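You operate a simulated robot arm through the tools that you are given. There is no shell and no other tool.

You run a simulated robot arm. Do the job below in one go: nothing can be reset, and whatever is moved stays where it is left.

JOB
Run the short tailstock right back and wipe the dirty way with the lathe rag.
Fine: free the short quill lock, wind the quill back, put the rag back on the ledge. What is to be rubbed or washed off counts as gone when no trace of it is left.

It is judged by the outcome, as a careful person would: the job done as asked, and still so three seconds after it is handed in. It fails if anything else is knocked over, pushed out of place, dropped, spilled or broken.

ROBOT AND FRAMES
A 7-joint arm with a two-finger parallel gripper, fixed in place. Base frame: the origin is on the floor under the middle of its stand, x ahead of it, y to its left, z up. Lengths are in mm, angles in degrees, forces in N, time in s.
It reaches about 1046 mm from its shoulder. Its first joint turns from -166.0 to 166.0 degrees. Payload 1.57 kg.
The TCP is the grasp point between the finger pads, 30 mm short of the fingertips. In the tool frame z runs along the fingers and y along their closing line. Largest opening 80 mm; finger width 17, thickness 12; the body of the gripper, 40 by 82 mm, starts 80 mm behind the TCP.
Orientation is that of the tool frame in the base frame, as [roll, pitch, yaw] about the fixed x, y, z axes, in that order (R = Rz(yaw) Ry(pitch) Rx(roll)). With the fingers straight down and closing along the base's y, the tool's x points along the base's -x, its y along +y and its z along -z.

CONTROLS
- The arm moves only by the tool send_rows. Its arguments are lists of equal length, an entry for each row: "delta_pos": the shift along the base's x, y, z in mm, a list of three; "angular": the turn, a rotation vector about the base's x, y, z in degrees, a list of three; "grip": the opening, from 0 (shut) to 1 (fully open). In form: {"delta_pos": [[dx, dy, dz], ...], "angular": [[rx, ry, rz], ...], "grip": [grip, ...]}. A call has 1 to 20 rows; each row shifts and turns the commanded pose from where the row before left it. Each row takes 0.2 s and may step no farther than 50 mm and 8.6 degrees from the row before; otherwise, or with a gripper value out of range, the whole call is refused. A pose out of reach is approached as far as the arm can. The call stops where the force on the tool passes 50 N (or 10 N more than at its start, if that is more) or the arm is blocked; 0.2 s more then pass. Each finger travels about 153 mm/s and halts on what it meets, pressing with about 21 N; the grip force reading is that of the motor and also rises with nothing between the fingers. The clock runs only during rows and for 0.2 s after the last one: add rows that do not move to give the fingers time. The reply holds the time, the measured pose of the TCP, the force on the tool along the base axes, the opening and the grip force, in the units named above and with some noise, with the torque about the TCP (base axes, N m) and any sound that the robot's microphone picked up, and new pictures: "pictures" is both (left out), scene, wrist or none.
- Cameras (640 x 400 px; columns grow to the right, rows downward): "scene" is fixed at [50.6, 652.5, 1600.2]; the picture's right is [0.99, 0.12, 0.00], its down [0.06, -0.50, -0.87] and it looks along [-0.10, 0.86, -0.50] (base axes); focal length 214 px, centre (320, 200). "wrist" rides on the gripper at [72, -7, -122] in the tool frame; the picture's right is [0.09, 1.00, 0.00], its down [-0.84, 0.08, -0.54] and it looks along [-0.54, 0.05, 0.84] (tool axes); focal length 238 px, centre (320, 200). There is no depth. A picture from a camera that has moved, and an enlarged one, comes with that camera's place and axes in the base frame and with its lens.
- inspect(camera, box): a new picture of the part [left, top, right, bottom] of that camera's present view, enlarged. The clock stands still meanwhile.
- hand_in(): hands the job in; it is judged then, once.

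Places have to be worked out from the pictures, the camera data and where the tool is seen. Open the gripper and draw the arm clear of the work before you hand the job in, unless the task says otherwise.

The tools are called after ">>>" by a JSON object that holds its "name" and its "arguments". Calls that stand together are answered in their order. send_rows: Moves the arm, as the interface text tells. Its arguments: {"type":"object","properties":{"delta_pos":{"type":"array","items":{"type":"array","items":{"type":"number"}}},"angular":{"type":"array","items":{"type":"array","items":{"type":"number"}}},"grip":{"type":"array","items":{"type":"number"}},"pictures":{"type":"string","enum":["both","scene","wrist","none"]}},"required":["delta_pos","angular","grip"]} The other tools are called the same way: inspect (camera, box) takes an enlarged picture of a part of a camera's view; hand_in () hands the job in.

At the start:

```text
clock: 0.0
tcp_pos: [107.5, 361.0, 1536.0]
tool_rot: [-179.9, 0.0, 180.0]
wrist_force: [0.8, -0.7, -1.1]
ft_torque: [0.02, -0.01, 0.02]
grip_width: 79.8
finger_force: 0.1
```

scene: 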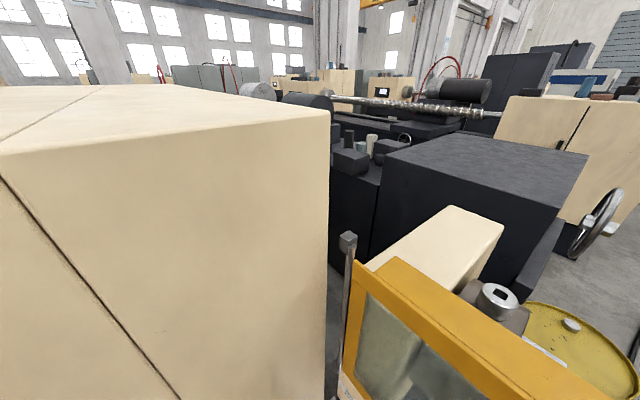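
wrist: 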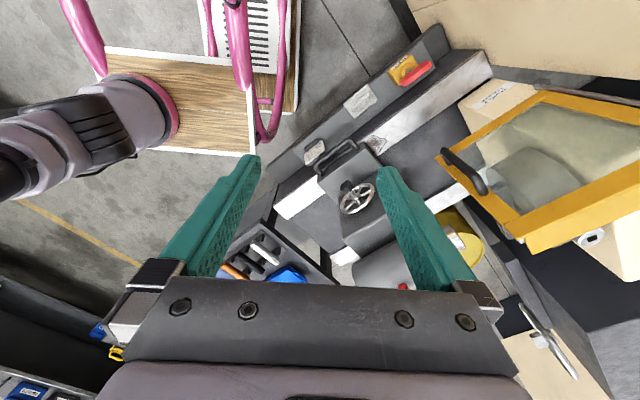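

The first pictures show several lathes, a yellow guard and a small wheel under the wrist. I'll look closer at both views before moving.

>>> {"name": "inspect", "arguments": {"camera": "wrist", "box": [200, 100, 520, 300]}}

>>> {"name": "inspect", "arguments": {"camera": "scene", "box": [320, 80, 640, 280]}}

>>> {"name": "inspect", "arguments": {"camera": "scene", "box": [320, 220, 640, 400]}}

>>> {"name": "inspect", "arguments": {"camera": "wrist", "box": [200, 0, 520, 200]}}

```text
2.00 times, centred on (360, 200) of wrist
camera zoom: at [34.2, 356.1, 1656.9], right [-0.09, 1.0, 0.0], down [0.84, 0.08, 0.54], along [0.54, 0.05, -0.84], focal length 477 px, centre (240, 200)
```

zoom: 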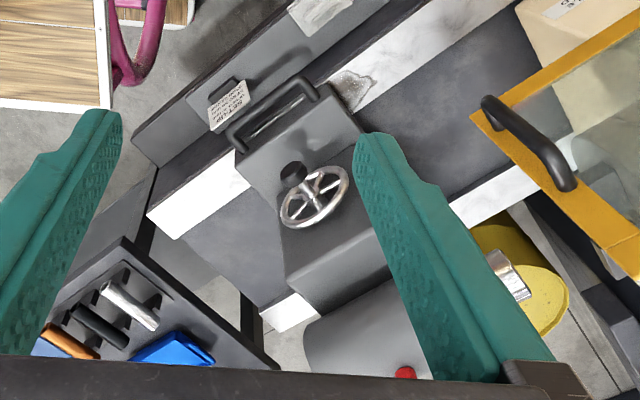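

```text
2.00 times, centred on (480, 180) of scene
camera zoom: at [50.6, 652.5, 1600.2], right [0.99, 0.12, 0.0], down [0.06, -0.5, -0.87], along [-0.1, 0.86, -0.5], focal length 429 px, centre (0, 240)
```

zoom: 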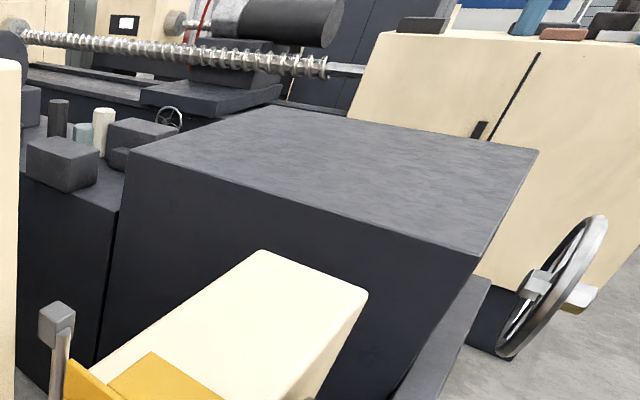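

```text
2.00 times, centred on (480, 310) of scene
camera zoom: at [50.6, 652.5, 1600.2], right [0.99, 0.12, 0.0], down [0.06, -0.5, -0.87], along [-0.1, 0.86, -0.5], focal length 429 px, centre (0, -20)
```

zoom: 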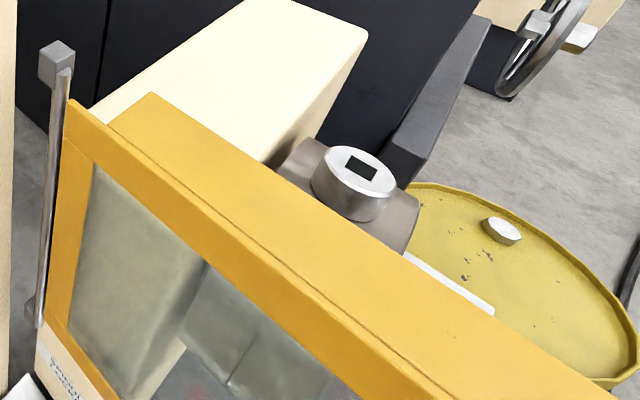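

```text
2.00 times, centred on (360, 100) of wrist
camera zoom: at [34.2, 356.1, 1656.9], right [-0.09, 1.0, 0.0], down [0.84, 0.08, 0.54], along [0.54, 0.05, -0.84], focal length 477 px, centre (240, 400)
```

zoom: 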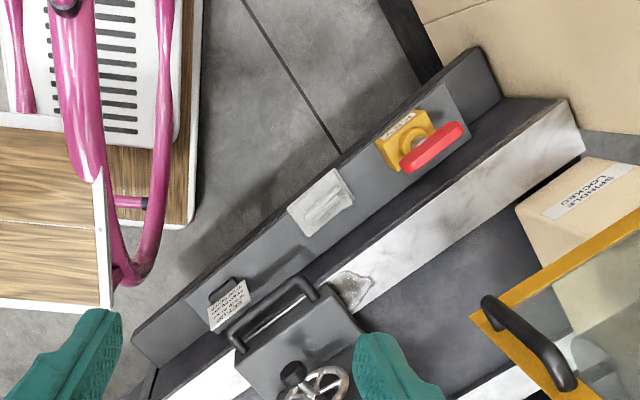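

Below the wrist I see a small lathe with a tailstock, a handwheel, a black bar handle, a tag, and a grey patch on a white way. I'll zoom in on the details.

>>> {"name": "inspect", "arguments": {"camera": "wrist", "box": [290, 120, 410, 195]}}

>>> {"name": "inspect", "arguments": {"camera": "wrist", "box": [300, 150, 420, 225]}}

>>> {"name": "inspect", "arguments": {"camera": "wrist", "box": [330, 40, 450, 115]}}

>>> {"name": "inspect", "arguments": {"camera": "wrist", "box": [210, 200, 330, 290]}}

>>> {"name": "inspect", "arguments": {"camera": "wrist", "box": [420, 70, 640, 220]}}

>>> {"name": "inspect", "arguments": {"camera": "wrist", "box": [330, 180, 510, 300]}}

>>> {"name": "inspect", "arguments": {"camera": "wrist", "box": [0, 250, 160, 400]}}

>>> {"name": "inspect", "arguments": {"camera": "wrist", "box": [440, 220, 640, 400]}}

```text
5.33 times, centred on (350, 158) of wrist
camera zoom: at [34.2, 356.1, 1656.9], right [-0.09, 1.0, 0.0], down [0.84, 0.08, 0.54], along [0.54, 0.05, -0.84], focal length 1271 px, centre (160, 427)
```

zoom: 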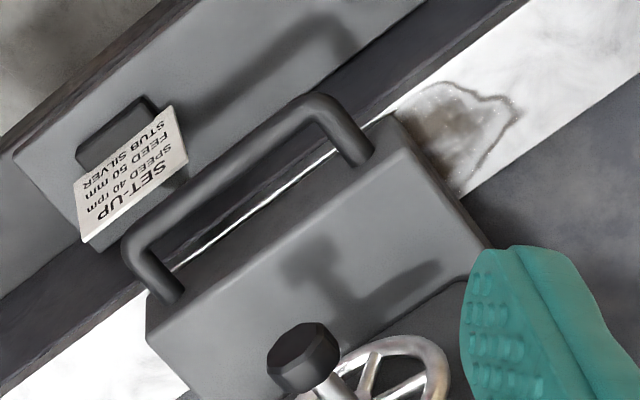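

```text
5.33 times, centred on (360, 188) of wrist
camera zoom: at [34.2, 356.1, 1656.9], right [-0.09, 1.0, 0.0], down [0.84, 0.08, 0.54], along [0.54, 0.05, -0.84], focal length 1271 px, centre (107, 267)
```

zoom: 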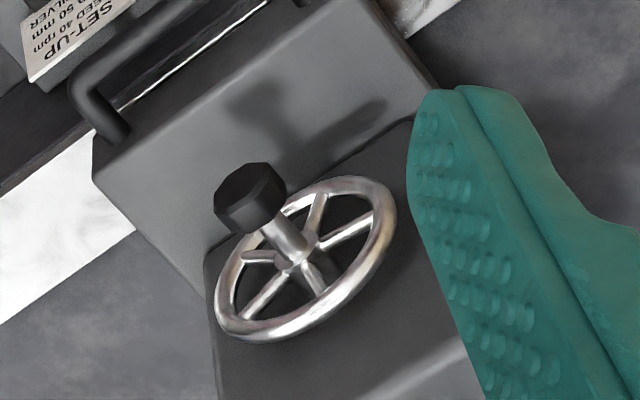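

```text
5.33 times, centred on (390, 78) of wrist
camera zoom: at [34.2, 356.1, 1656.9], right [-0.09, 1.0, 0.0], down [0.84, 0.08, 0.54], along [0.54, 0.05, -0.84], focal length 1271 px, centre (-53, 853)
```

zoom: 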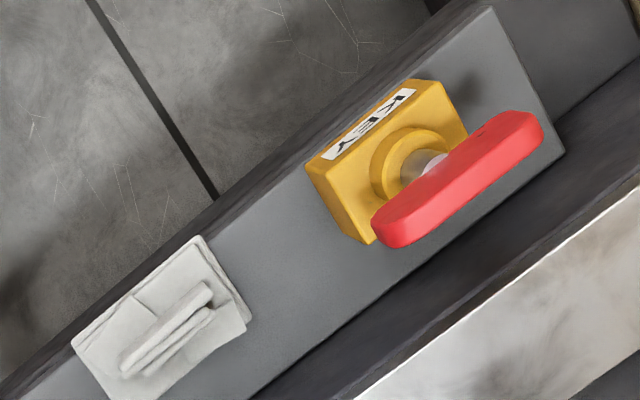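

```text
4.44 times, centred on (270, 245) of wrist
camera zoom: at [34.2, 356.1, 1656.9], right [-0.09, 1.0, 0.0], down [0.84, 0.08, 0.54], along [0.54, 0.05, -0.84], focal length 1059 px, centre (542, 0)
```

zoom: 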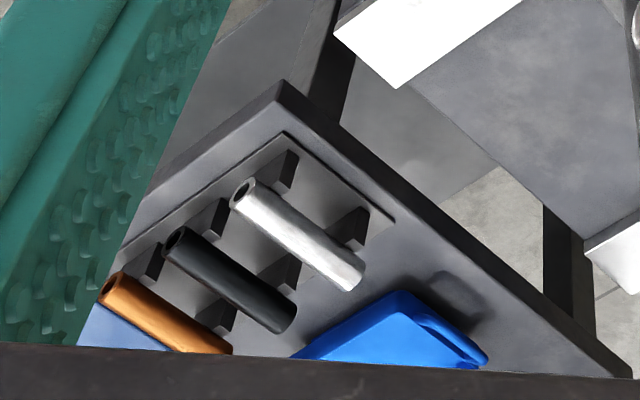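

```text
2.67 times, centred on (530, 145) of wrist
camera zoom: at [34.2, 356.1, 1656.9], right [-0.09, 1.0, 0.0], down [0.84, 0.08, 0.54], along [0.54, 0.05, -0.84], focal length 636 px, centre (-240, 347)
```

zoom: 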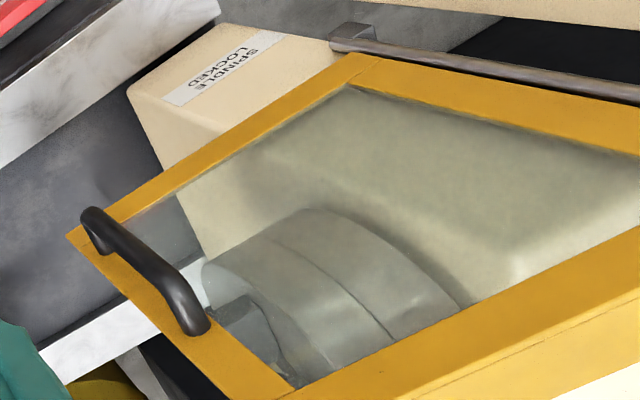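

```text
3.33 times, centred on (420, 240) of wrist
camera zoom: at [34.2, 356.1, 1656.9], right [-0.09, 1.0, 0.0], down [0.84, 0.08, 0.54], along [0.54, 0.05, -0.84], focal length 794 px, centre (-13, 67)
```

zoom: 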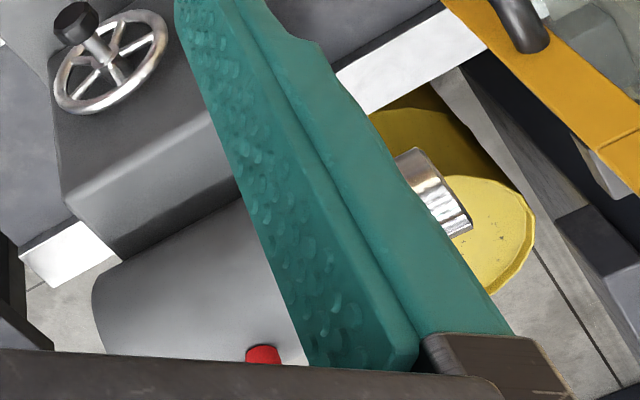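

```text
2.67 times, centred on (80, 325) of wrist
camera zoom: at [34.2, 356.1, 1656.9], right [-0.09, 1.0, 0.0], down [0.84, 0.08, 0.54], along [0.54, 0.05, -0.84], focal length 636 px, centre (960, -133)
```

zoom: 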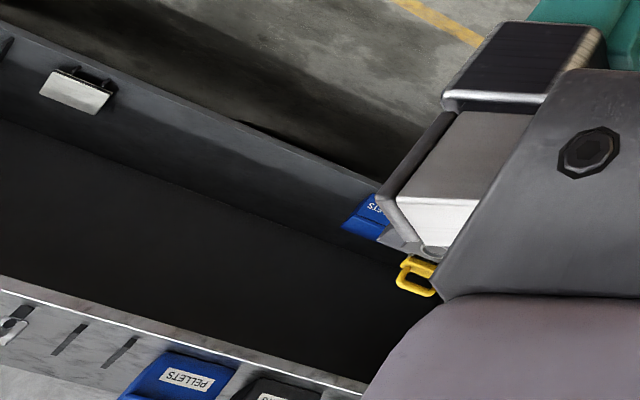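

```text
2.22 times, centred on (540, 310) of wrist
camera zoom: at [34.2, 356.1, 1656.9], right [-0.09, 1.0, 0.0], down [0.84, 0.08, 0.54], along [0.54, 0.05, -0.84], focal length 530 px, centre (-169, -44)
```

zoom: 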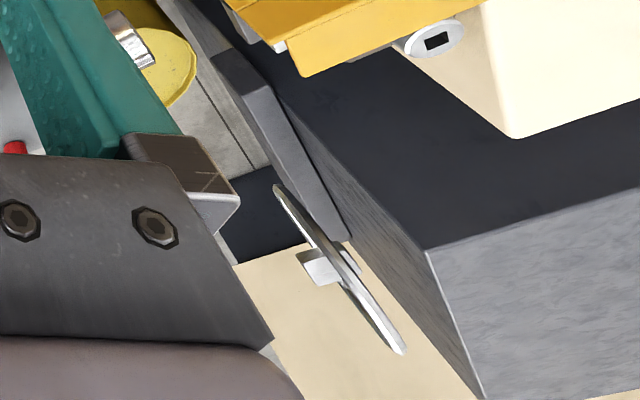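

The lathe bed runs at about 45° to the base axes, tail end toward +x/−y and headstock toward −x/+y. I'll lower the wrist 150 mm over clear space, so I can triangulate heights from the shift.

>>> {"name": "send_rows", "arguments": {"delta_pos": [[0, 0, -50], [0, 0, -50], [0, 0, -50]], "angular": [[0, 0, 0], [0, 0, 0], [0, 0, 0]], "grip": [1, 1, 1]}}

```text
clock: 0.8
tcp_pos: [107.3, 361.2, 1382.8]
tool_rot: [180.0, 0.1, 179.9]
wrist_force: [-0.2, 0.2, -0.3]
ft_torque: [0.03, 0.04, 0.0]
grip_width: 80.1
finger_force: 0.1
camera wrist: at [34.0, 355.8, 1503.9], right [-0.09, 1.0, 0.0], down [0.84, 0.08, 0.54], along [0.54, 0.05, -0.84], focal length 238 px, centre (320, 200)
```

scene: 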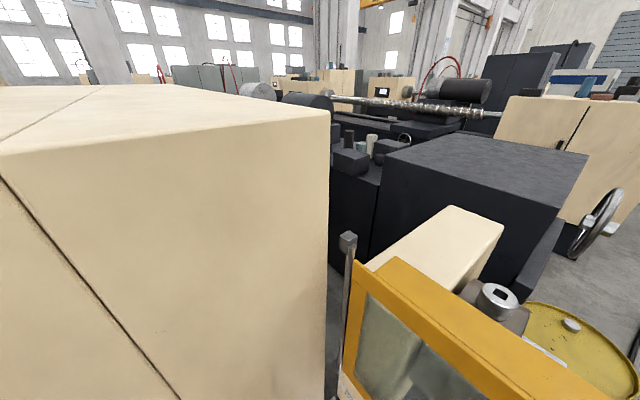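
wrist: 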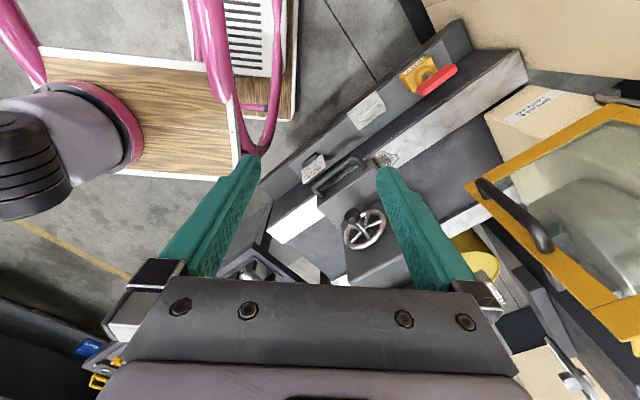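

Triangulating gives the wheel hub at about (447, 517, 993), the bed's tail end near (663, 283, 847), and so the ways at about z 850. I'll move closer, staying well above everything, for a better look at the tailstock.

>>> {"name": "send_rows", "arguments": {"delta_pos": [[38, 20, -20], [38, 20, -20], [38, 20, -20], [38, 20, -20], [38, 20, -20]], "angular": [[0, 0, 0], [0, 0, 0], [0, 0, 0], [0, 0, 0], [0, 0, 0]], "grip": [1, 1, 1, 1, 1], "pictures": "wrist"}}

>>> {"name": "inspect", "arguments": {"camera": "wrist", "box": [160, 50, 480, 250]}}

```text
clock: 2.0
tcp_pos: [298.0, 462.1, 1285.2]
tool_rot: [180.0, 0.0, -179.9]
wrist_force: [0.3, -0.6, 0.6]
ft_torque: [0.03, -0.06, 0.02]
grip_width: 80.1
finger_force: 0.2
camera wrist: at [224.3, 455.8, 1405.7], right [-0.09, 1.0, 0.0], down [0.84, 0.08, 0.54], along [0.54, 0.05, -0.84], focal length 238 px, centre (320, 200)
```

wrist: 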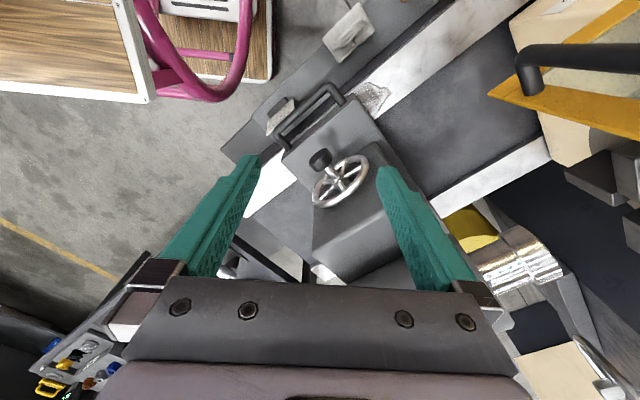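

```text
2.00 times, centred on (320, 150) of wrist
camera zoom: at [224.3, 455.8, 1405.7], right [-0.09, 1.0, 0.0], down [0.84, 0.08, 0.54], along [0.54, 0.05, -0.84], focal length 477 px, centre (320, 300)
```

zoom: 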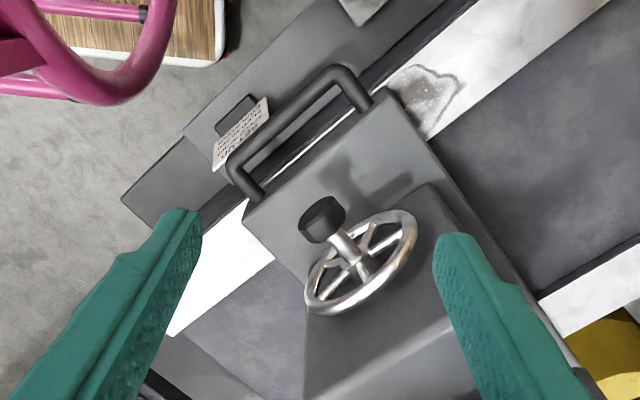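

The wheel seems to face the operator's (robot's) side, with a black knob on a shaft in front of it. I'll turn the wrist +45° and come lower to look at it square from the front.

>>> {"name": "send_rows", "arguments": {"delta_pos": [[13, -6, -20], [13, -6, -20], [13, -6, -20], [13, -6, -20], [13, -6, -20], [13, -6, -20]], "angular": [[0, 0, 7.5], [0, 0, 7.5], [0, 0, 7.5], [0, 0, 7.5], [0, 0, 7.5], [0, 0, 7.5]], "grip": [1, 1, 1, 1, 1, 1], "pictures": "wrist"}}

>>> {"name": "inspect", "arguments": {"camera": "wrist", "box": [160, 50, 480, 250]}}

```text
clock: 3.4
tcp_pos: [373.6, 425.1, 1165.7]
tool_rot: [180.0, -0.1, -134.8]
wrist_force: [0.1, 0.6, -0.4]
ft_torque: [0.01, -0.01, 0.0]
grip_width: 79.8
finger_force: 0.0
camera wrist: at [327.1, 371.1, 1287.0], right [-0.77, 0.64, 0.0], down [0.54, 0.65, 0.54], along [0.35, 0.42, -0.84], focal length 238 px, centre (320, 200)
```

wrist: 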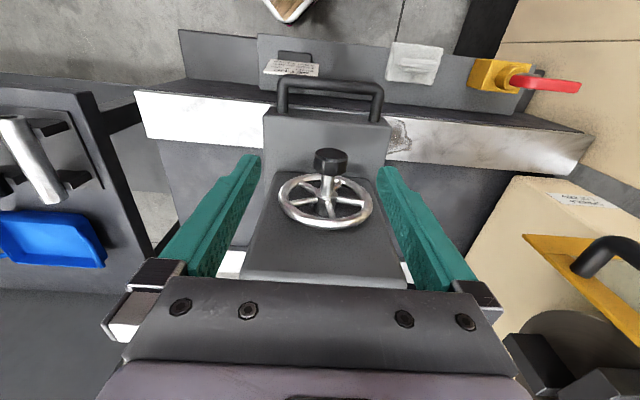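

```text
2.00 times, centred on (320, 150) of wrist
camera zoom: at [327.1, 371.1, 1287.0], right [-0.77, 0.64, 0.0], down [0.54, 0.65, 0.54], along [0.35, 0.42, -0.84], focal length 477 px, centre (320, 300)
```

zoom: 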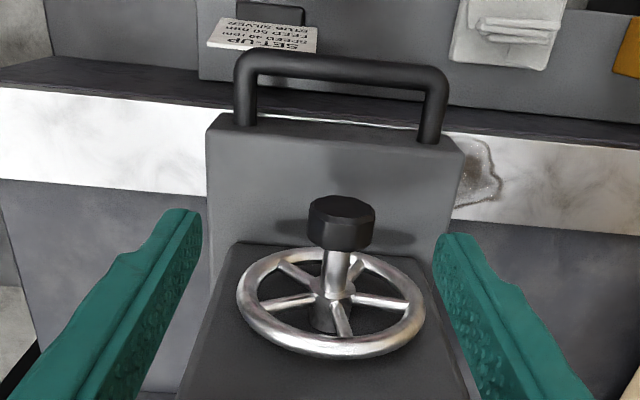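

The picture is upside-down in world terms (image-down is away and up), so the wheel stands vertical, facing the robot, with the knob sticking out toward me. I'll rise a little and swing around to look from the headstock side along the bed.

>>> {"name": "send_rows", "arguments": {"delta_pos": [[-6, 10, 40], [-6, 18, 20], [-6, 20, 0], [-6, 20, 0], [-6, 20, 0], [-6, 20, 0], [-6, 20, 0], [-6, 20, 0], [-6, 20, 0], [-6, 20, 0], [-6, 20, 0], [-9, 20, 0]], "angular": [[0, 0, -7.5], [0, 0, -7.5], [0, 0, -7.5], [0, 0, -7.5], [0, 0, -7.5], [0, 0, -7.5], [0, 0, -7.5], [0, 0, -7.5], [0, 0, -7.5], [0, 0, -7.5], [0, 0, -7.5], [0, 0, -7.5]], "grip": [1, 1, 1, 1, 1, 1, 1, 1, 1, 1, 1, 1], "pictures": "wrist"}}

>>> {"name": "inspect", "arguments": {"camera": "wrist", "box": [160, 50, 480, 250]}}

```text
clock: 5.9
tcp_pos: [304.9, 634.2, 1226.5]
tool_rot: [-179.7, 0.1, 141.0]
wrist_force: [-6.4, -24.6, 1.1]
ft_torque: [3.29, -0.72, 1.45]
grip_width: 80.1
finger_force: 0.0
stopped in row 12: the force on the tool passed its limit at 78 N (the readings are from after the stop); the commanded pose is now the measured one
camera wrist: at [243.9, 676.4, 1346.6], right [0.55, 0.83, -0.01], down [0.7, -0.46, 0.54], along [0.45, -0.31, -0.84], focal length 238 px, centre (320, 200)
```

wrist: 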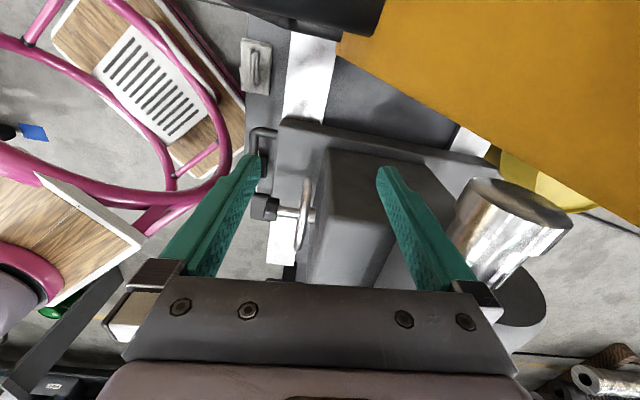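

```text
2.00 times, centred on (320, 150) of wrist
camera zoom: at [243.9, 676.4, 1346.6], right [0.55, 0.83, -0.01], down [0.7, -0.46, 0.54], along [0.45, -0.31, -0.84], focal length 477 px, centre (320, 300)
```

zoom: 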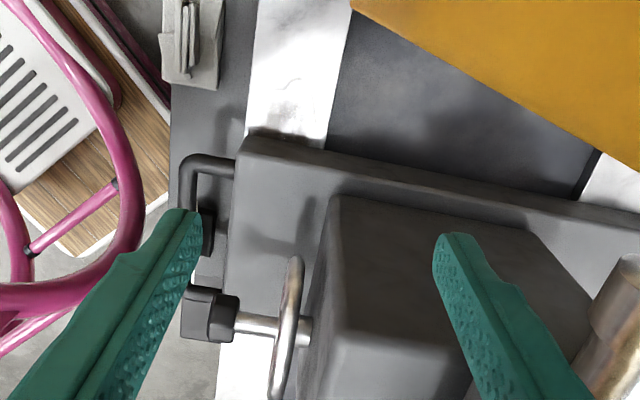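

The stop at 78 N, with the torque pointing to a contact at about (250, 664, 1360), means the camera body touched the guard or its handle, which stands much higher than I thought. I'll back straight away toward the front and tail side without turning, then check the guard.

>>> {"name": "send_rows", "arguments": {"delta_pos": [[10, -15, 0], [15, -25, 0], [20, -30, 0]], "angular": [[0, 0, 0], [0, 0, 0], [0, 0, 0]], "grip": [1, 1, 1]}}

>>> {"name": "inspect", "arguments": {"camera": "wrist", "box": [160, 50, 480, 250]}}

>>> {"name": "inspect", "arguments": {"camera": "scene", "box": [320, 220, 640, 400]}}

```text
clock: 6.7
tcp_pos: [350.2, 567.0, 1224.6]
tool_rot: [-179.6, 0.2, 140.9]
wrist_force: [-0.4, 0.2, -0.4]
ft_torque: [-0.03, -0.02, 0.02]
grip_width: 80.2
finger_force: 0.1
camera wrist: at [289.4, 609.5, 1345.7], right [0.56, 0.83, -0.01], down [0.7, -0.46, 0.54], along [0.45, -0.31, -0.84], focal length 238 px, centre (320, 200)
```

scene: 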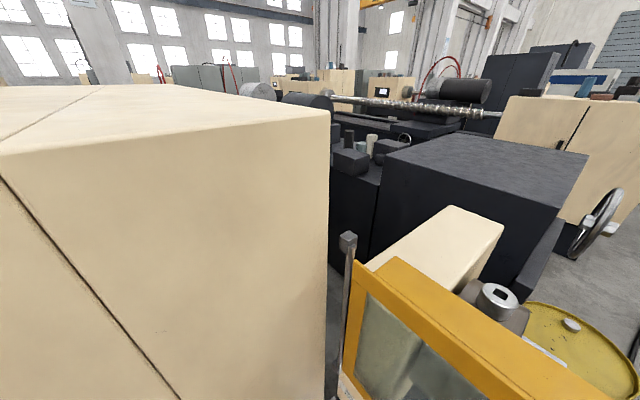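
wrist: 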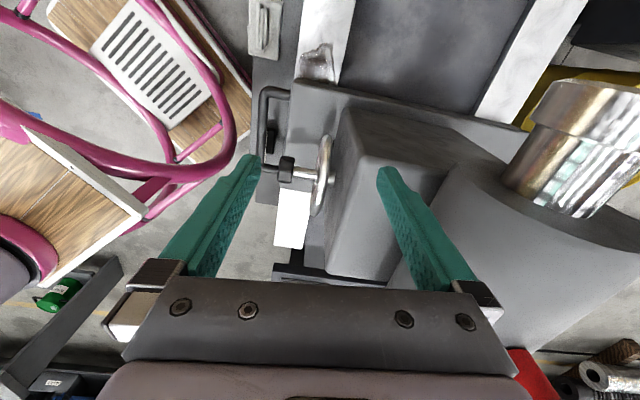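

```text
2.00 times, centred on (320, 150) of wrist
camera zoom: at [289.4, 609.5, 1345.7], right [0.56, 0.83, -0.01], down [0.7, -0.46, 0.54], along [0.45, -0.31, -0.84], focal length 477 px, centre (320, 300)
```

zoom: 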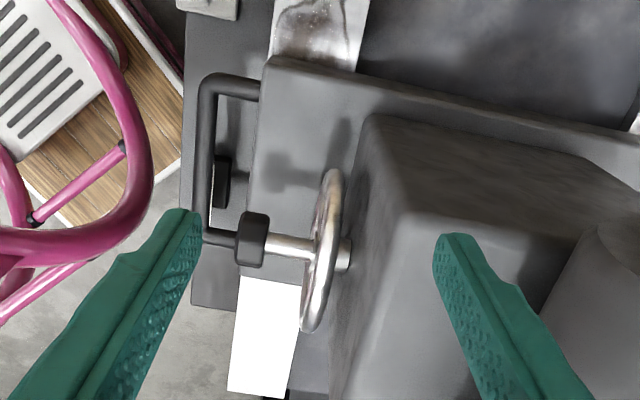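

```text
2.00 times, centred on (480, 310) of scene
camera zoom: at [50.6, 652.5, 1600.2], right [0.99, 0.12, 0.0], down [0.06, -0.5, -0.87], along [-0.1, 0.86, -0.5], focal length 429 px, centre (0, -20)
```

zoom: 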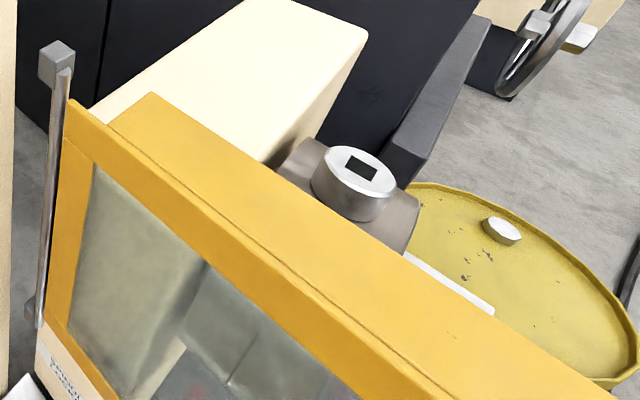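

The guard looks unchanged in the scene view. The new wrist picture shows a grey barrel with a silver quill behind and above the front box (about n≈800, z≈1150), plus something red at the barrel's tail end. I'll climb well clear and look at the barrel from above.

>>> {"name": "send_rows", "arguments": {"delta_pos": [[0, -5, 45], [0, -5, 45], [0, 0, 45], [0, 0, 45], [30, 22, 0], [30, 22, 0], [30, 22, 0]], "angular": [[0, 0, 0], [0, 0, 0], [0, 0, 0], [0, 0, 0], [0, 0, 0], [0, 0, 0], [0, 0, 0]], "grip": [1, 1, 1, 1, 1, 1, 1], "pictures": "wrist"}}

>>> {"name": "inspect", "arguments": {"camera": "wrist", "box": [160, 50, 480, 250]}}

>>> {"name": "inspect", "arguments": {"camera": "wrist", "box": [380, 80, 640, 260]}}

```text
clock: 8.3
tcp_pos: [379.0, 578.1, 1405.6]
tool_rot: [-179.7, 0.2, 140.9]
wrist_force: [-0.6, -0.1, 0.1]
ft_torque: [-0.01, -0.01, -0.01]
grip_width: 80.0
finger_force: 0.0
out of reach, approached as far as the arm can: row 6, 7
camera wrist: at [318.7, 620.3, 1525.5], right [0.56, 0.83, -0.01], down [0.7, -0.46, 0.54], along [0.45, -0.31, -0.84], focal length 238 px, centre (320, 200)
```

wrist: 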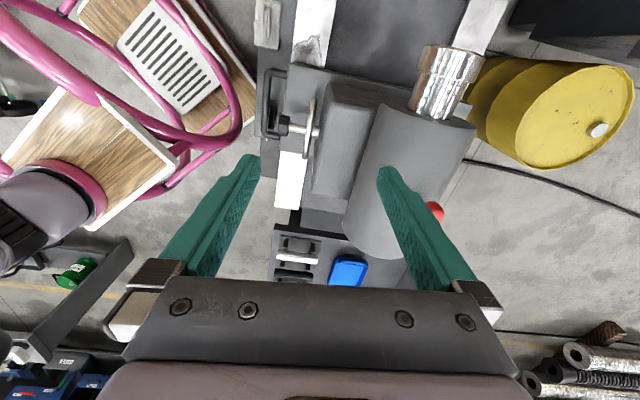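

```text
2.00 times, centred on (320, 150) of wrist
camera zoom: at [318.7, 620.3, 1525.5], right [0.56, 0.83, -0.01], down [0.7, -0.46, 0.54], along [0.45, -0.31, -0.84], focal length 477 px, centre (320, 300)
```

zoom: 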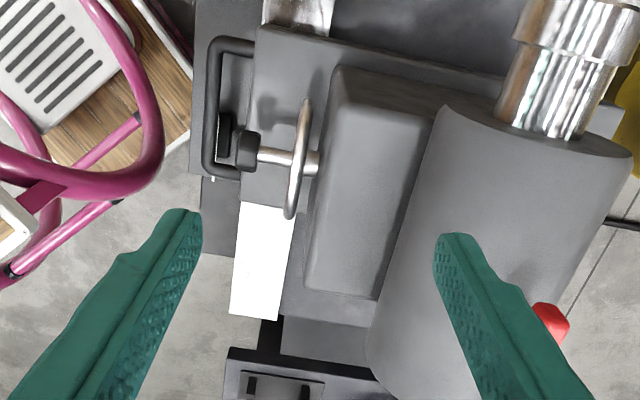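

```text
2.22 times, centred on (510, 170) of wrist
camera zoom: at [318.7, 620.3, 1525.5], right [0.56, 0.83, -0.01], down [0.7, -0.46, 0.54], along [0.45, -0.31, -0.84], focal length 530 px, centre (-102, 267)
```

zoom: 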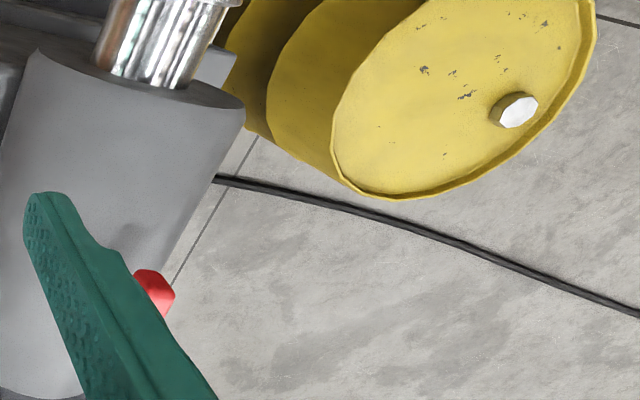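

Now it's clearer: a base with a pull handle, a box casting with the front handwheel, a barrel with a silver quill behind, and a red knob on the barrel's far side. Next I'll swing back to the front and tilt the camera more level to see the handle, ledge, rag, and dirty way properly.

>>> {"name": "send_rows", "arguments": {"delta_pos": [[-9, -15, 0], [-9, -15, 0], [-9, -15, 0], [-9, -15, 0], [-9, -15, 0], [-9, -15, 0], [-9, -15, 0], [-9, -15, 0], [-9, -15, 0], [-9, -15, 0], [-9, -17, 0], [-9, -17, 0], [0, 0, -45], [0, 0, -45], [0, 0, -45], [0, 0, -45]], "angular": [[0, 0, 7], [0, 0, 7], [0, 0, 7], [0, 0, 7], [0, 0, 7], [0, 0, 7], [0, 0, 7], [0, 0, 7], [0, 0, 7], [0, 0, 7], [0, 0, 7], [0, 0, 7], [4.77, -4.77, 0], [4.77, -4.77, 0], [4.77, -4.77, 0], [4.77, -4.77, 0]], "grip": [0.5, 0.5, 0.5, 0.5, 0.5, 0.5, 0.5, 0.5, 0.5, 0.5, 0.5, 0.5, 0.5, 0.5, 0.5, 0.5], "pictures": "wrist"}}

```text
clock: 11.7
tcp_pos: [273.5, 392.8, 1225.0]
tool_rot: [-179.8, 27.2, -135.1]
wrist_force: [-1.1, -0.9, 0.1]
ft_torque: [0.04, 0.03, 0.01]
grip_width: 40.1
finger_force: 0.0
camera wrist: at [191.7, 304.4, 1299.2], right [-0.76, 0.65, -0.05], down [0.3, 0.41, 0.86], along [0.58, 0.64, -0.5], focal length 238 px, centre (320, 200)
```

wrist: 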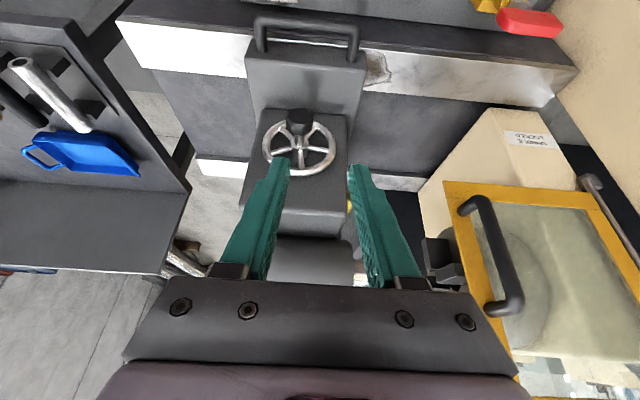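

This view is clear down the front: bar handle, wheel, dirty patch just headstock-side of the tailstock base. I'll come down further to see the ledge and rag.

>>> {"name": "send_rows", "arguments": {"delta_pos": [[0, 0, -40], [0, 0, -40], [0, 0, -40], [0, 0, -40], [0, 0, -40]], "angular": [[0, 0, 0], [0, 0, 0], [0, 0, 0], [0, 0, 0], [0, 0, 0]], "grip": [0.5, 0.5, 0.5, 0.5, 0.5], "pictures": "wrist"}}

>>> {"name": "inspect", "arguments": {"camera": "wrist", "box": [220, 0, 540, 200]}}

>>> {"name": "inspect", "arguments": {"camera": "wrist", "box": [0, 0, 320, 200]}}

>>> {"name": "inspect", "arguments": {"camera": "wrist", "box": [220, 100, 440, 240]}}

```text
clock: 12.9
tcp_pos: [272.5, 393.4, 1024.2]
tool_rot: [-179.7, 27.2, -135.1]
wrist_force: [-1.3, 0.3, 0.3]
ft_torque: [0.0, -0.02, 0.0]
grip_width: 40.0
finger_force: 0.0
camera wrist: at [192.0, 305.3, 1097.9], right [-0.76, 0.65, -0.05], down [0.3, 0.41, 0.86], along [0.58, 0.64, -0.5], focal length 238 px, centre (320, 200)
```

wrist: 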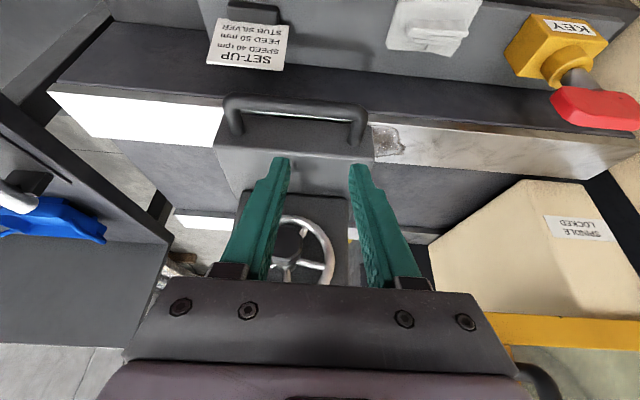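

```text
2.00 times, centred on (380, 100) of wrist
camera zoom: at [192.0, 305.3, 1097.9], right [-0.76, 0.65, -0.05], down [0.3, 0.41, 0.86], along [0.58, 0.64, -0.5], focal length 477 px, centre (200, 400)
```

zoom: 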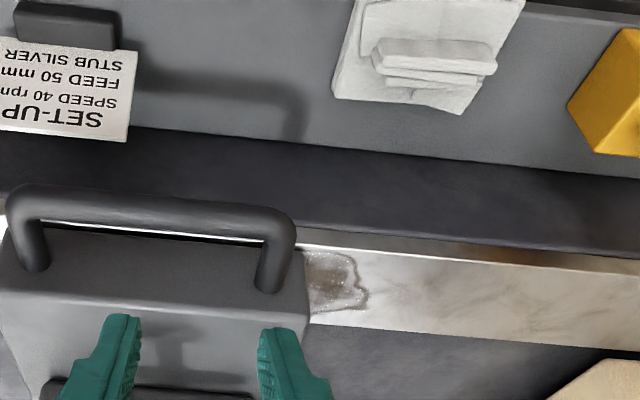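

```text
2.00 times, centred on (160, 100) of wrist
camera zoom: at [192.0, 305.3, 1097.9], right [-0.76, 0.65, -0.05], down [0.3, 0.41, 0.86], along [0.58, 0.64, -0.5], focal length 477 px, centre (640, 400)
```

zoom: 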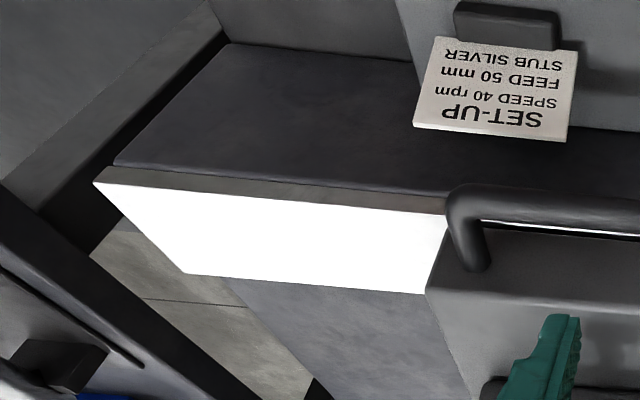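

```text
2.86 times, centred on (330, 170) of wrist
camera zoom: at [192.0, 305.3, 1097.9], right [-0.76, 0.65, -0.05], down [0.3, 0.41, 0.86], along [0.58, 0.64, -0.5], focal length 681 px, centre (291, 286)
```

zoom: 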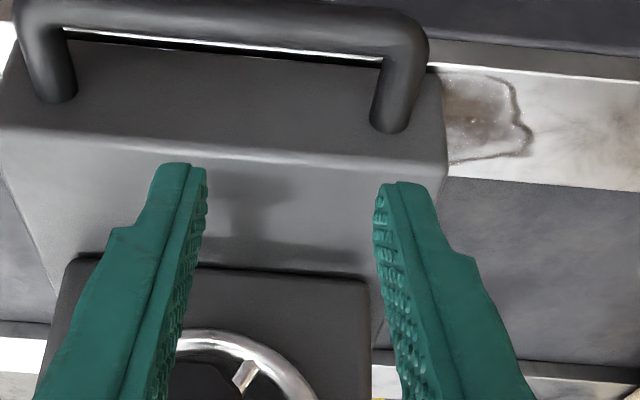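

Geometry so far, with e along the bed toward the headstock and n into the lathe: way top z≈815, n 596–677. Bar handle at n≈548, z≈845, e −31…128; knob front at n≈600. The rag lies on a lower ledge near (189, 527, 715), and the dirty patch starts at the tailstock base. I'll straighten the tool, turn the fingers to straddle the bar and hover over its tail end.

>>> {"name": "send_rows", "arguments": {"delta_pos": [[0, 0, 5], [0, 0, 5], [0, 0, 5], [0, 0, 5], [0, 0, 0], [0, 0, 0], [0, 0, 0], [0, 0, 0], [0, 0, 0], [0, 0, 0], [10, 0, 0], [10, 0, 0], [20, 0, 0], [25, -3, 0], [25, -3, 0], [28, -3, 0]], "angular": [[-4.8, 4.8, 0], [-4.8, 4.8, 0], [-4.8, 4.8, 0], [-4.8, 4.8, 0], [0, 0, -7.5], [0, 0, -7.5], [0, 0, -7.5], [0, 0, -7.5], [0, 0, -7.5], [0, 0, -7.5], [0, 0, -7.5], [0, 0, -7.5], [0, 0, -7.5], [0, 0, -7.5], [0, 0, -7.5], [0, 0, -7.5]], "grip": [0.5, 0.5, 0.5, 0.5, 0.5, 0.5, 0.5, 0.5, 0.5, 0.5, 0.5, 0.5, 0.5, 0.5, 0.5, 0.5], "pictures": "wrist"}}

>>> {"name": "inspect", "arguments": {"camera": "wrist", "box": [200, 40, 440, 190]}}

```text
clock: 16.3
tcp_pos: [390.8, 384.2, 1041.7]
tool_rot: [-179.7, 0.0, 134.8]
wrist_force: [0.6, 0.0, -0.1]
ft_torque: [0.01, -0.03, 0.02]
grip_width: 39.9
finger_force: 0.2
camera wrist: at [335.3, 432.5, 1163.3], right [0.64, 0.77, -0.01], down [0.65, -0.54, 0.54], along [0.41, -0.35, -0.84], focal length 238 px, centre (320, 200)
```

wrist: 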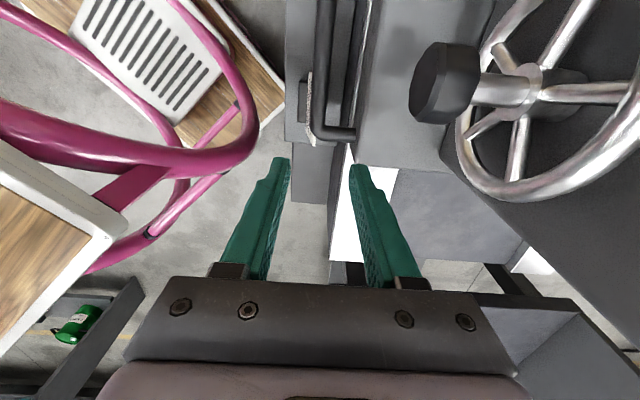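

```text
2.67 times, centred on (320, 115) of wrist
camera zoom: at [335.3, 432.5, 1163.3], right [0.64, 0.77, -0.01], down [0.65, -0.54, 0.54], along [0.41, -0.35, -0.84], focal length 636 px, centre (320, 427)
```

zoom: 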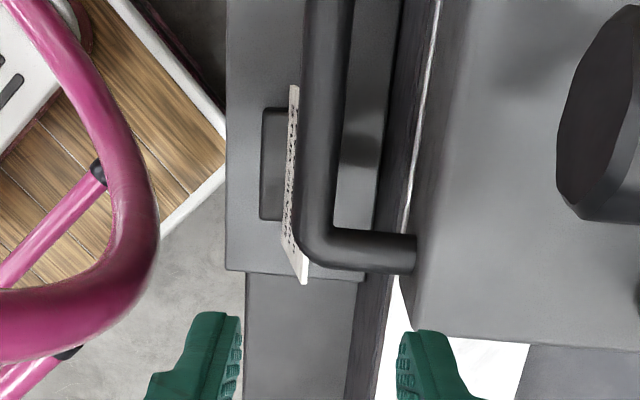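

The hover view puts the bar's tail bend at about (407, 375, 855), the slab face at n≈600 and the set-up tag's top at z≈786, below the fingertips' planned depth. I'll lower the half-open fingers so they straddle the bar just inside the tail-end post.

>>> {"name": "send_rows", "arguments": {"delta_pos": [[-1, 9, -30], [0, 0, -40], [0, 0, -40], [0, 0, -35], [0, 0, -20]], "angular": [[0, 0, 0], [0, 0, 0], [0, 0, 0], [0, 0, 0], [0, 0, 0]], "grip": [0.5, 0.5, 0.5, 0.5, 0.5], "pictures": "wrist"}}

>>> {"name": "inspect", "arguments": {"camera": "wrist", "box": [200, 60, 440, 210]}}

```text
clock: 17.5
tcp_pos: [389.6, 391.0, 877.2]
tool_rot: [-179.6, 0.0, 134.8]
wrist_force: [-0.3, 0.7, -0.1]
ft_torque: [0.01, -0.02, 0.03]
grip_width: 40.1
finger_force: 0.1
camera wrist: at [333.3, 439.6, 998.9], right [0.64, 0.77, -0.01], down [0.65, -0.54, 0.54], along [0.41, -0.35, -0.84], focal length 238 px, centre (320, 200)
```

wrist: 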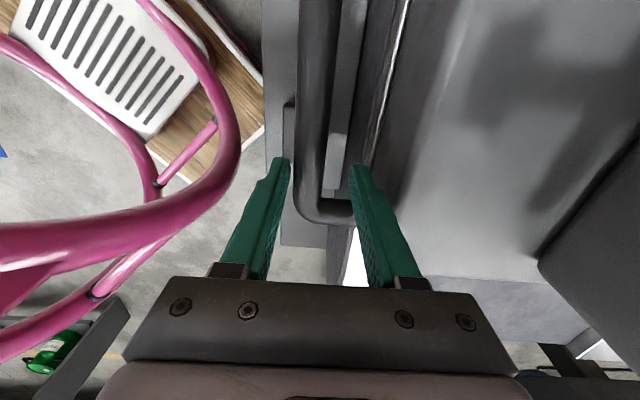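

```text
2.67 times, centred on (320, 135) of wrist
camera zoom: at [333.3, 439.6, 998.9], right [0.64, 0.77, -0.01], down [0.65, -0.54, 0.54], along [0.41, -0.35, -0.84], focal length 636 px, centre (320, 373)
```

zoom: 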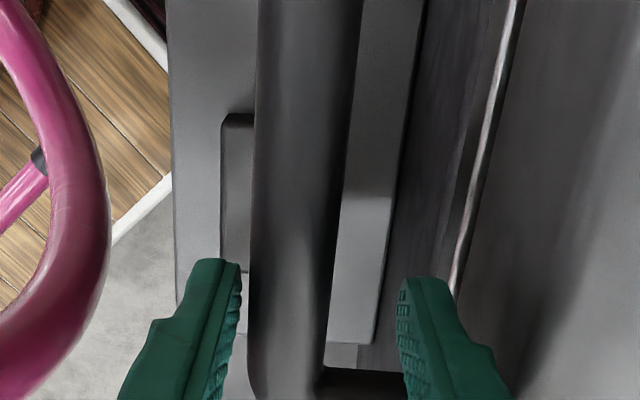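

The bar sits centred between the fingers and the rear finger is inside the loop. I'll lower 17 mm more and then push gently toward the tail against the post.

>>> {"name": "send_rows", "arguments": {"delta_pos": [[0, 0, -10], [0, 0, -7], [3.5, -3.5, 0], [3.5, -3.5, 0], [3.5, -3.5, 0], [3.5, -3.5, 0], [3.5, -3.5, 0], [3.5, -3.5, 0]], "angular": [[0, 0, 0], [0, 0, 0], [0, 0, 0], [0, 0, 0], [0, 0, 0], [0, 0, 0], [0, 0, 0], [0, 0, 0]], "grip": [0.5, 0.5, 0.5, 0.5, 0.5, 0.5, 0.5, 0.5], "pictures": "wrist"}}

```text
clock: 18.9
tcp_pos: [396.7, 384.2, 862.1]
tool_rot: [-179.8, -0.5, 135.6]
wrist_force: [-8.6, 9.6, -3.5]
ft_torque: [0.12, -0.06, 0.29]
grip_width: 40.9
finger_force: 0.2
stopped in row 7: the force on the tool passed its limit at 55 N (the readings are from after the stop); the commanded pose is now the measured one
camera wrist: at [339.7, 431.2, 983.4], right [0.63, 0.78, 0.0], down [0.66, -0.53, 0.53], along [0.41, -0.34, -0.85], focal length 238 px, centre (320, 200)
```

wrist: 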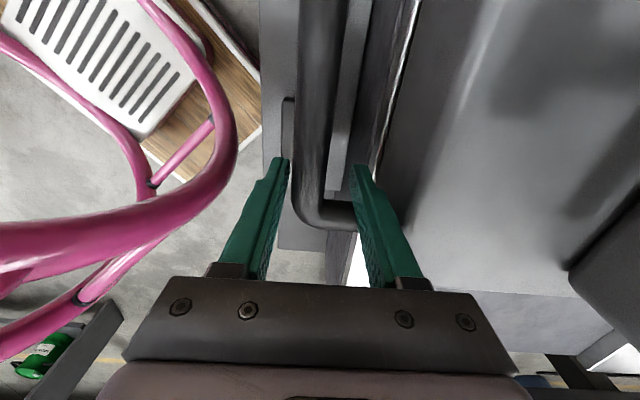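

The tailstock resists over 50 N, so it is held by something. Either the quill lock and quill must be released first or there is a clamp I have not found. I'll ease off, rise out of the loop and study the wheel, the knob and the red part.

>>> {"name": "send_rows", "arguments": {"delta_pos": [[-4, 4, 0], [-2, 2, 15], [0, 0, 40], [0, 0, 40], [-10, -10, 40], [-20, -20, 40]], "angular": [[0, 0, 0], [0, 0, 0], [0, 0, 0], [0, 0, 0], [0, 0, 0], [0, 0, 0]], "grip": [0.5, 0.5, 0.5, 0.5, 0.5, 0.5], "pictures": "wrist"}}

>>> {"name": "inspect", "arguments": {"camera": "wrist", "box": [400, 0, 640, 150]}}

```text
clock: 20.3
tcp_pos: [360.1, 359.1, 1035.5]
tool_rot: [-179.6, -0.4, 135.4]
wrist_force: [0.6, 0.8, -1.0]
ft_torque: [-0.05, 0.0, -0.04]
grip_width: 39.7
finger_force: 0.0
camera wrist: at [304.6, 406.5, 1157.6], right [0.63, 0.77, -0.01], down [0.66, -0.53, 0.54], along [0.41, -0.34, -0.84], focal length 238 px, centre (320, 200)
```

wrist: 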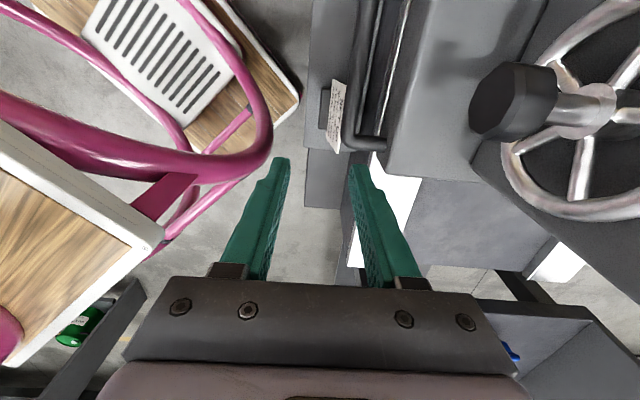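

```text
2.67 times, centred on (520, 75) of wrist
camera zoom: at [304.6, 406.5, 1157.6], right [0.63, 0.77, -0.01], down [0.66, -0.53, 0.54], along [0.41, -0.34, -0.84], focal length 636 px, centre (-213, 533)
```

zoom: 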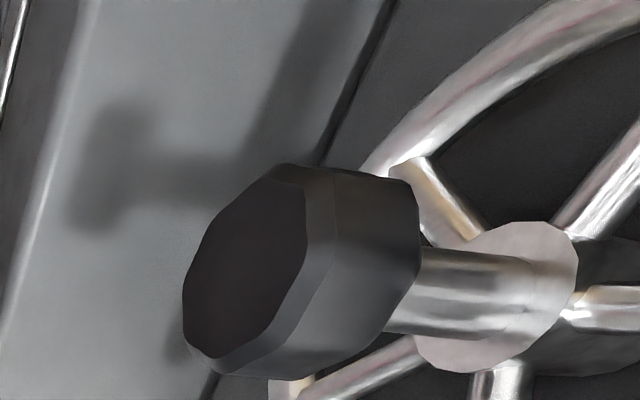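

The knob looks rigidly joined to the wheel hub by a shaft and disc, so it is likely the grip for winding the wheel. Next I'll go up and over to look at the red part and the quill from a better angle.

>>> {"name": "send_rows", "arguments": {"delta_pos": [[0, 0, 49], [0, 0, 49], [0, 0, 49], [0, 0, 49], [0, 0, 49], [0, 0, 49], [0, 0, 46], [12, 38, 0], [12, 38, 0], [12, 38, 0], [10, 38, 0]], "angular": [[0, 0, 0], [0, 0, 0], [0, 0, 0], [0, 0, 0], [0, 0, 0], [0, 0, 0], [0, 0, 0], [0, 0, 0], [0, 0, 0], [0, 0, 0], [0, 0, 0]], "grip": [0.0, 0.0, 0.0, 0.0, 0.0, 0.0, 0.0, 0.0, 0.0, 0.0, 0.0], "pictures": "wrist"}}

>>> {"name": "inspect", "arguments": {"camera": "wrist", "box": [400, 60, 640, 210]}}

>>> {"name": "inspect", "arguments": {"camera": "wrist", "box": [250, 0, 490, 150]}}

```text
clock: 22.7
tcp_pos: [407.6, 509.1, 1377.6]
tool_rot: [-179.8, -0.5, 135.5]
wrist_force: [-1.1, -1.0, 0.2]
ft_torque: [0.05, 0.02, 0.0]
grip_width: 0.1
finger_force: 20.7
camera wrist: at [352.3, 556.6, 1498.9], right [0.63, 0.77, 0.0], down [0.65, -0.53, 0.53], along [0.41, -0.34, -0.84], focal length 238 px, centre (320, 200)
```

wrist: 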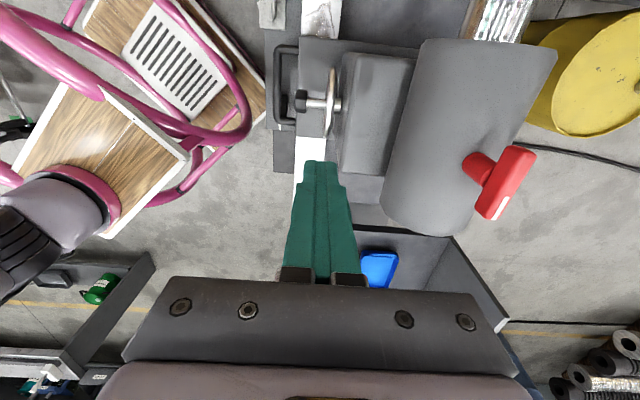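

```text
2.67 times, centred on (520, 135) of wrist
camera zoom: at [352.3, 556.6, 1498.9], right [0.63, 0.77, 0.0], down [0.65, -0.53, 0.53], along [0.41, -0.34, -0.84], focal length 636 px, centre (-213, 373)
```

zoom: 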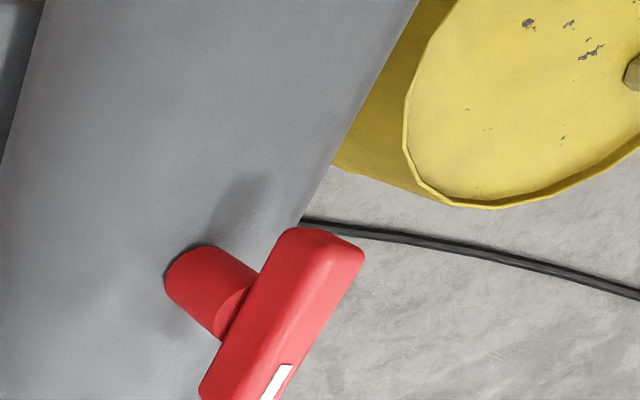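

```text
2.67 times, centred on (370, 75) of wrist
camera zoom: at [352.3, 556.6, 1498.9], right [0.63, 0.77, 0.0], down [0.65, -0.53, 0.53], along [0.41, -0.34, -0.84], focal length 636 px, centre (187, 533)
```

zoom: 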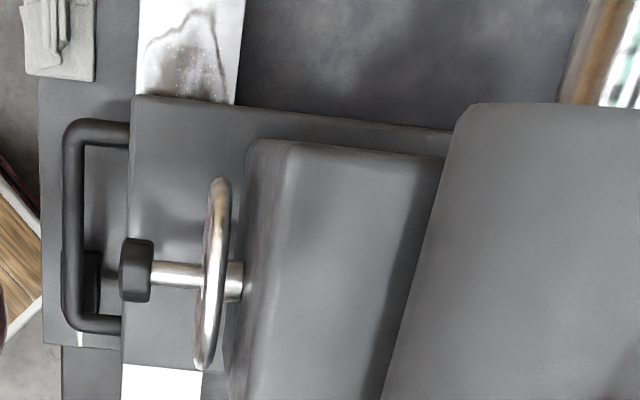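

The red part is a T-handle standing on the barrel, with a white mark at one end, which is surely the quill lock. I'll shift 100 mm along the bed for a second view to fix its position.

>>> {"name": "send_rows", "arguments": {"delta_pos": [[25, -25, 0], [25, -25, 0], [25, -25, 0], [0, 0, 0]], "angular": [[0, 0, 0], [0, 0, 0], [0, 0, 0], [0, 0, 0]], "grip": [0.0, 0.0, 0.0, 0.0], "pictures": "wrist"}}

>>> {"name": "inspect", "arguments": {"camera": "wrist", "box": [400, 0, 640, 150]}}

```text
clock: 23.7
tcp_pos: [482.1, 436.4, 1377.8]
tool_rot: [-179.7, -0.5, 135.6]
wrist_force: [-1.9, 1.1, -0.6]
ft_torque: [-0.04, 0.0, 0.02]
grip_width: 0.0
finger_force: 21.0
camera wrist: at [426.3, 483.5, 1499.2], right [0.63, 0.77, 0.0], down [0.66, -0.53, 0.54], along [0.41, -0.34, -0.84], focal length 238 px, centre (320, 200)
```

wrist: 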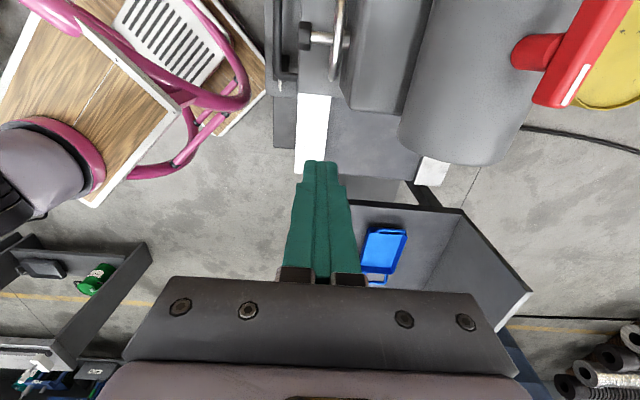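

```text
2.67 times, centred on (520, 75) of wrist
camera zoom: at [426.3, 483.5, 1499.2], right [0.63, 0.77, 0.0], down [0.66, -0.53, 0.54], along [0.41, -0.34, -0.84], focal length 636 px, centre (-213, 533)
```

zoom: 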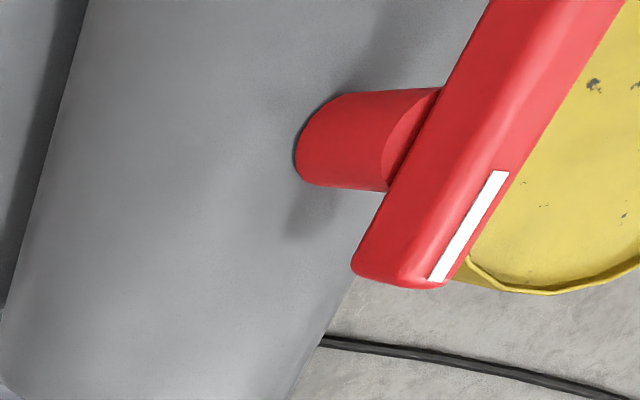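

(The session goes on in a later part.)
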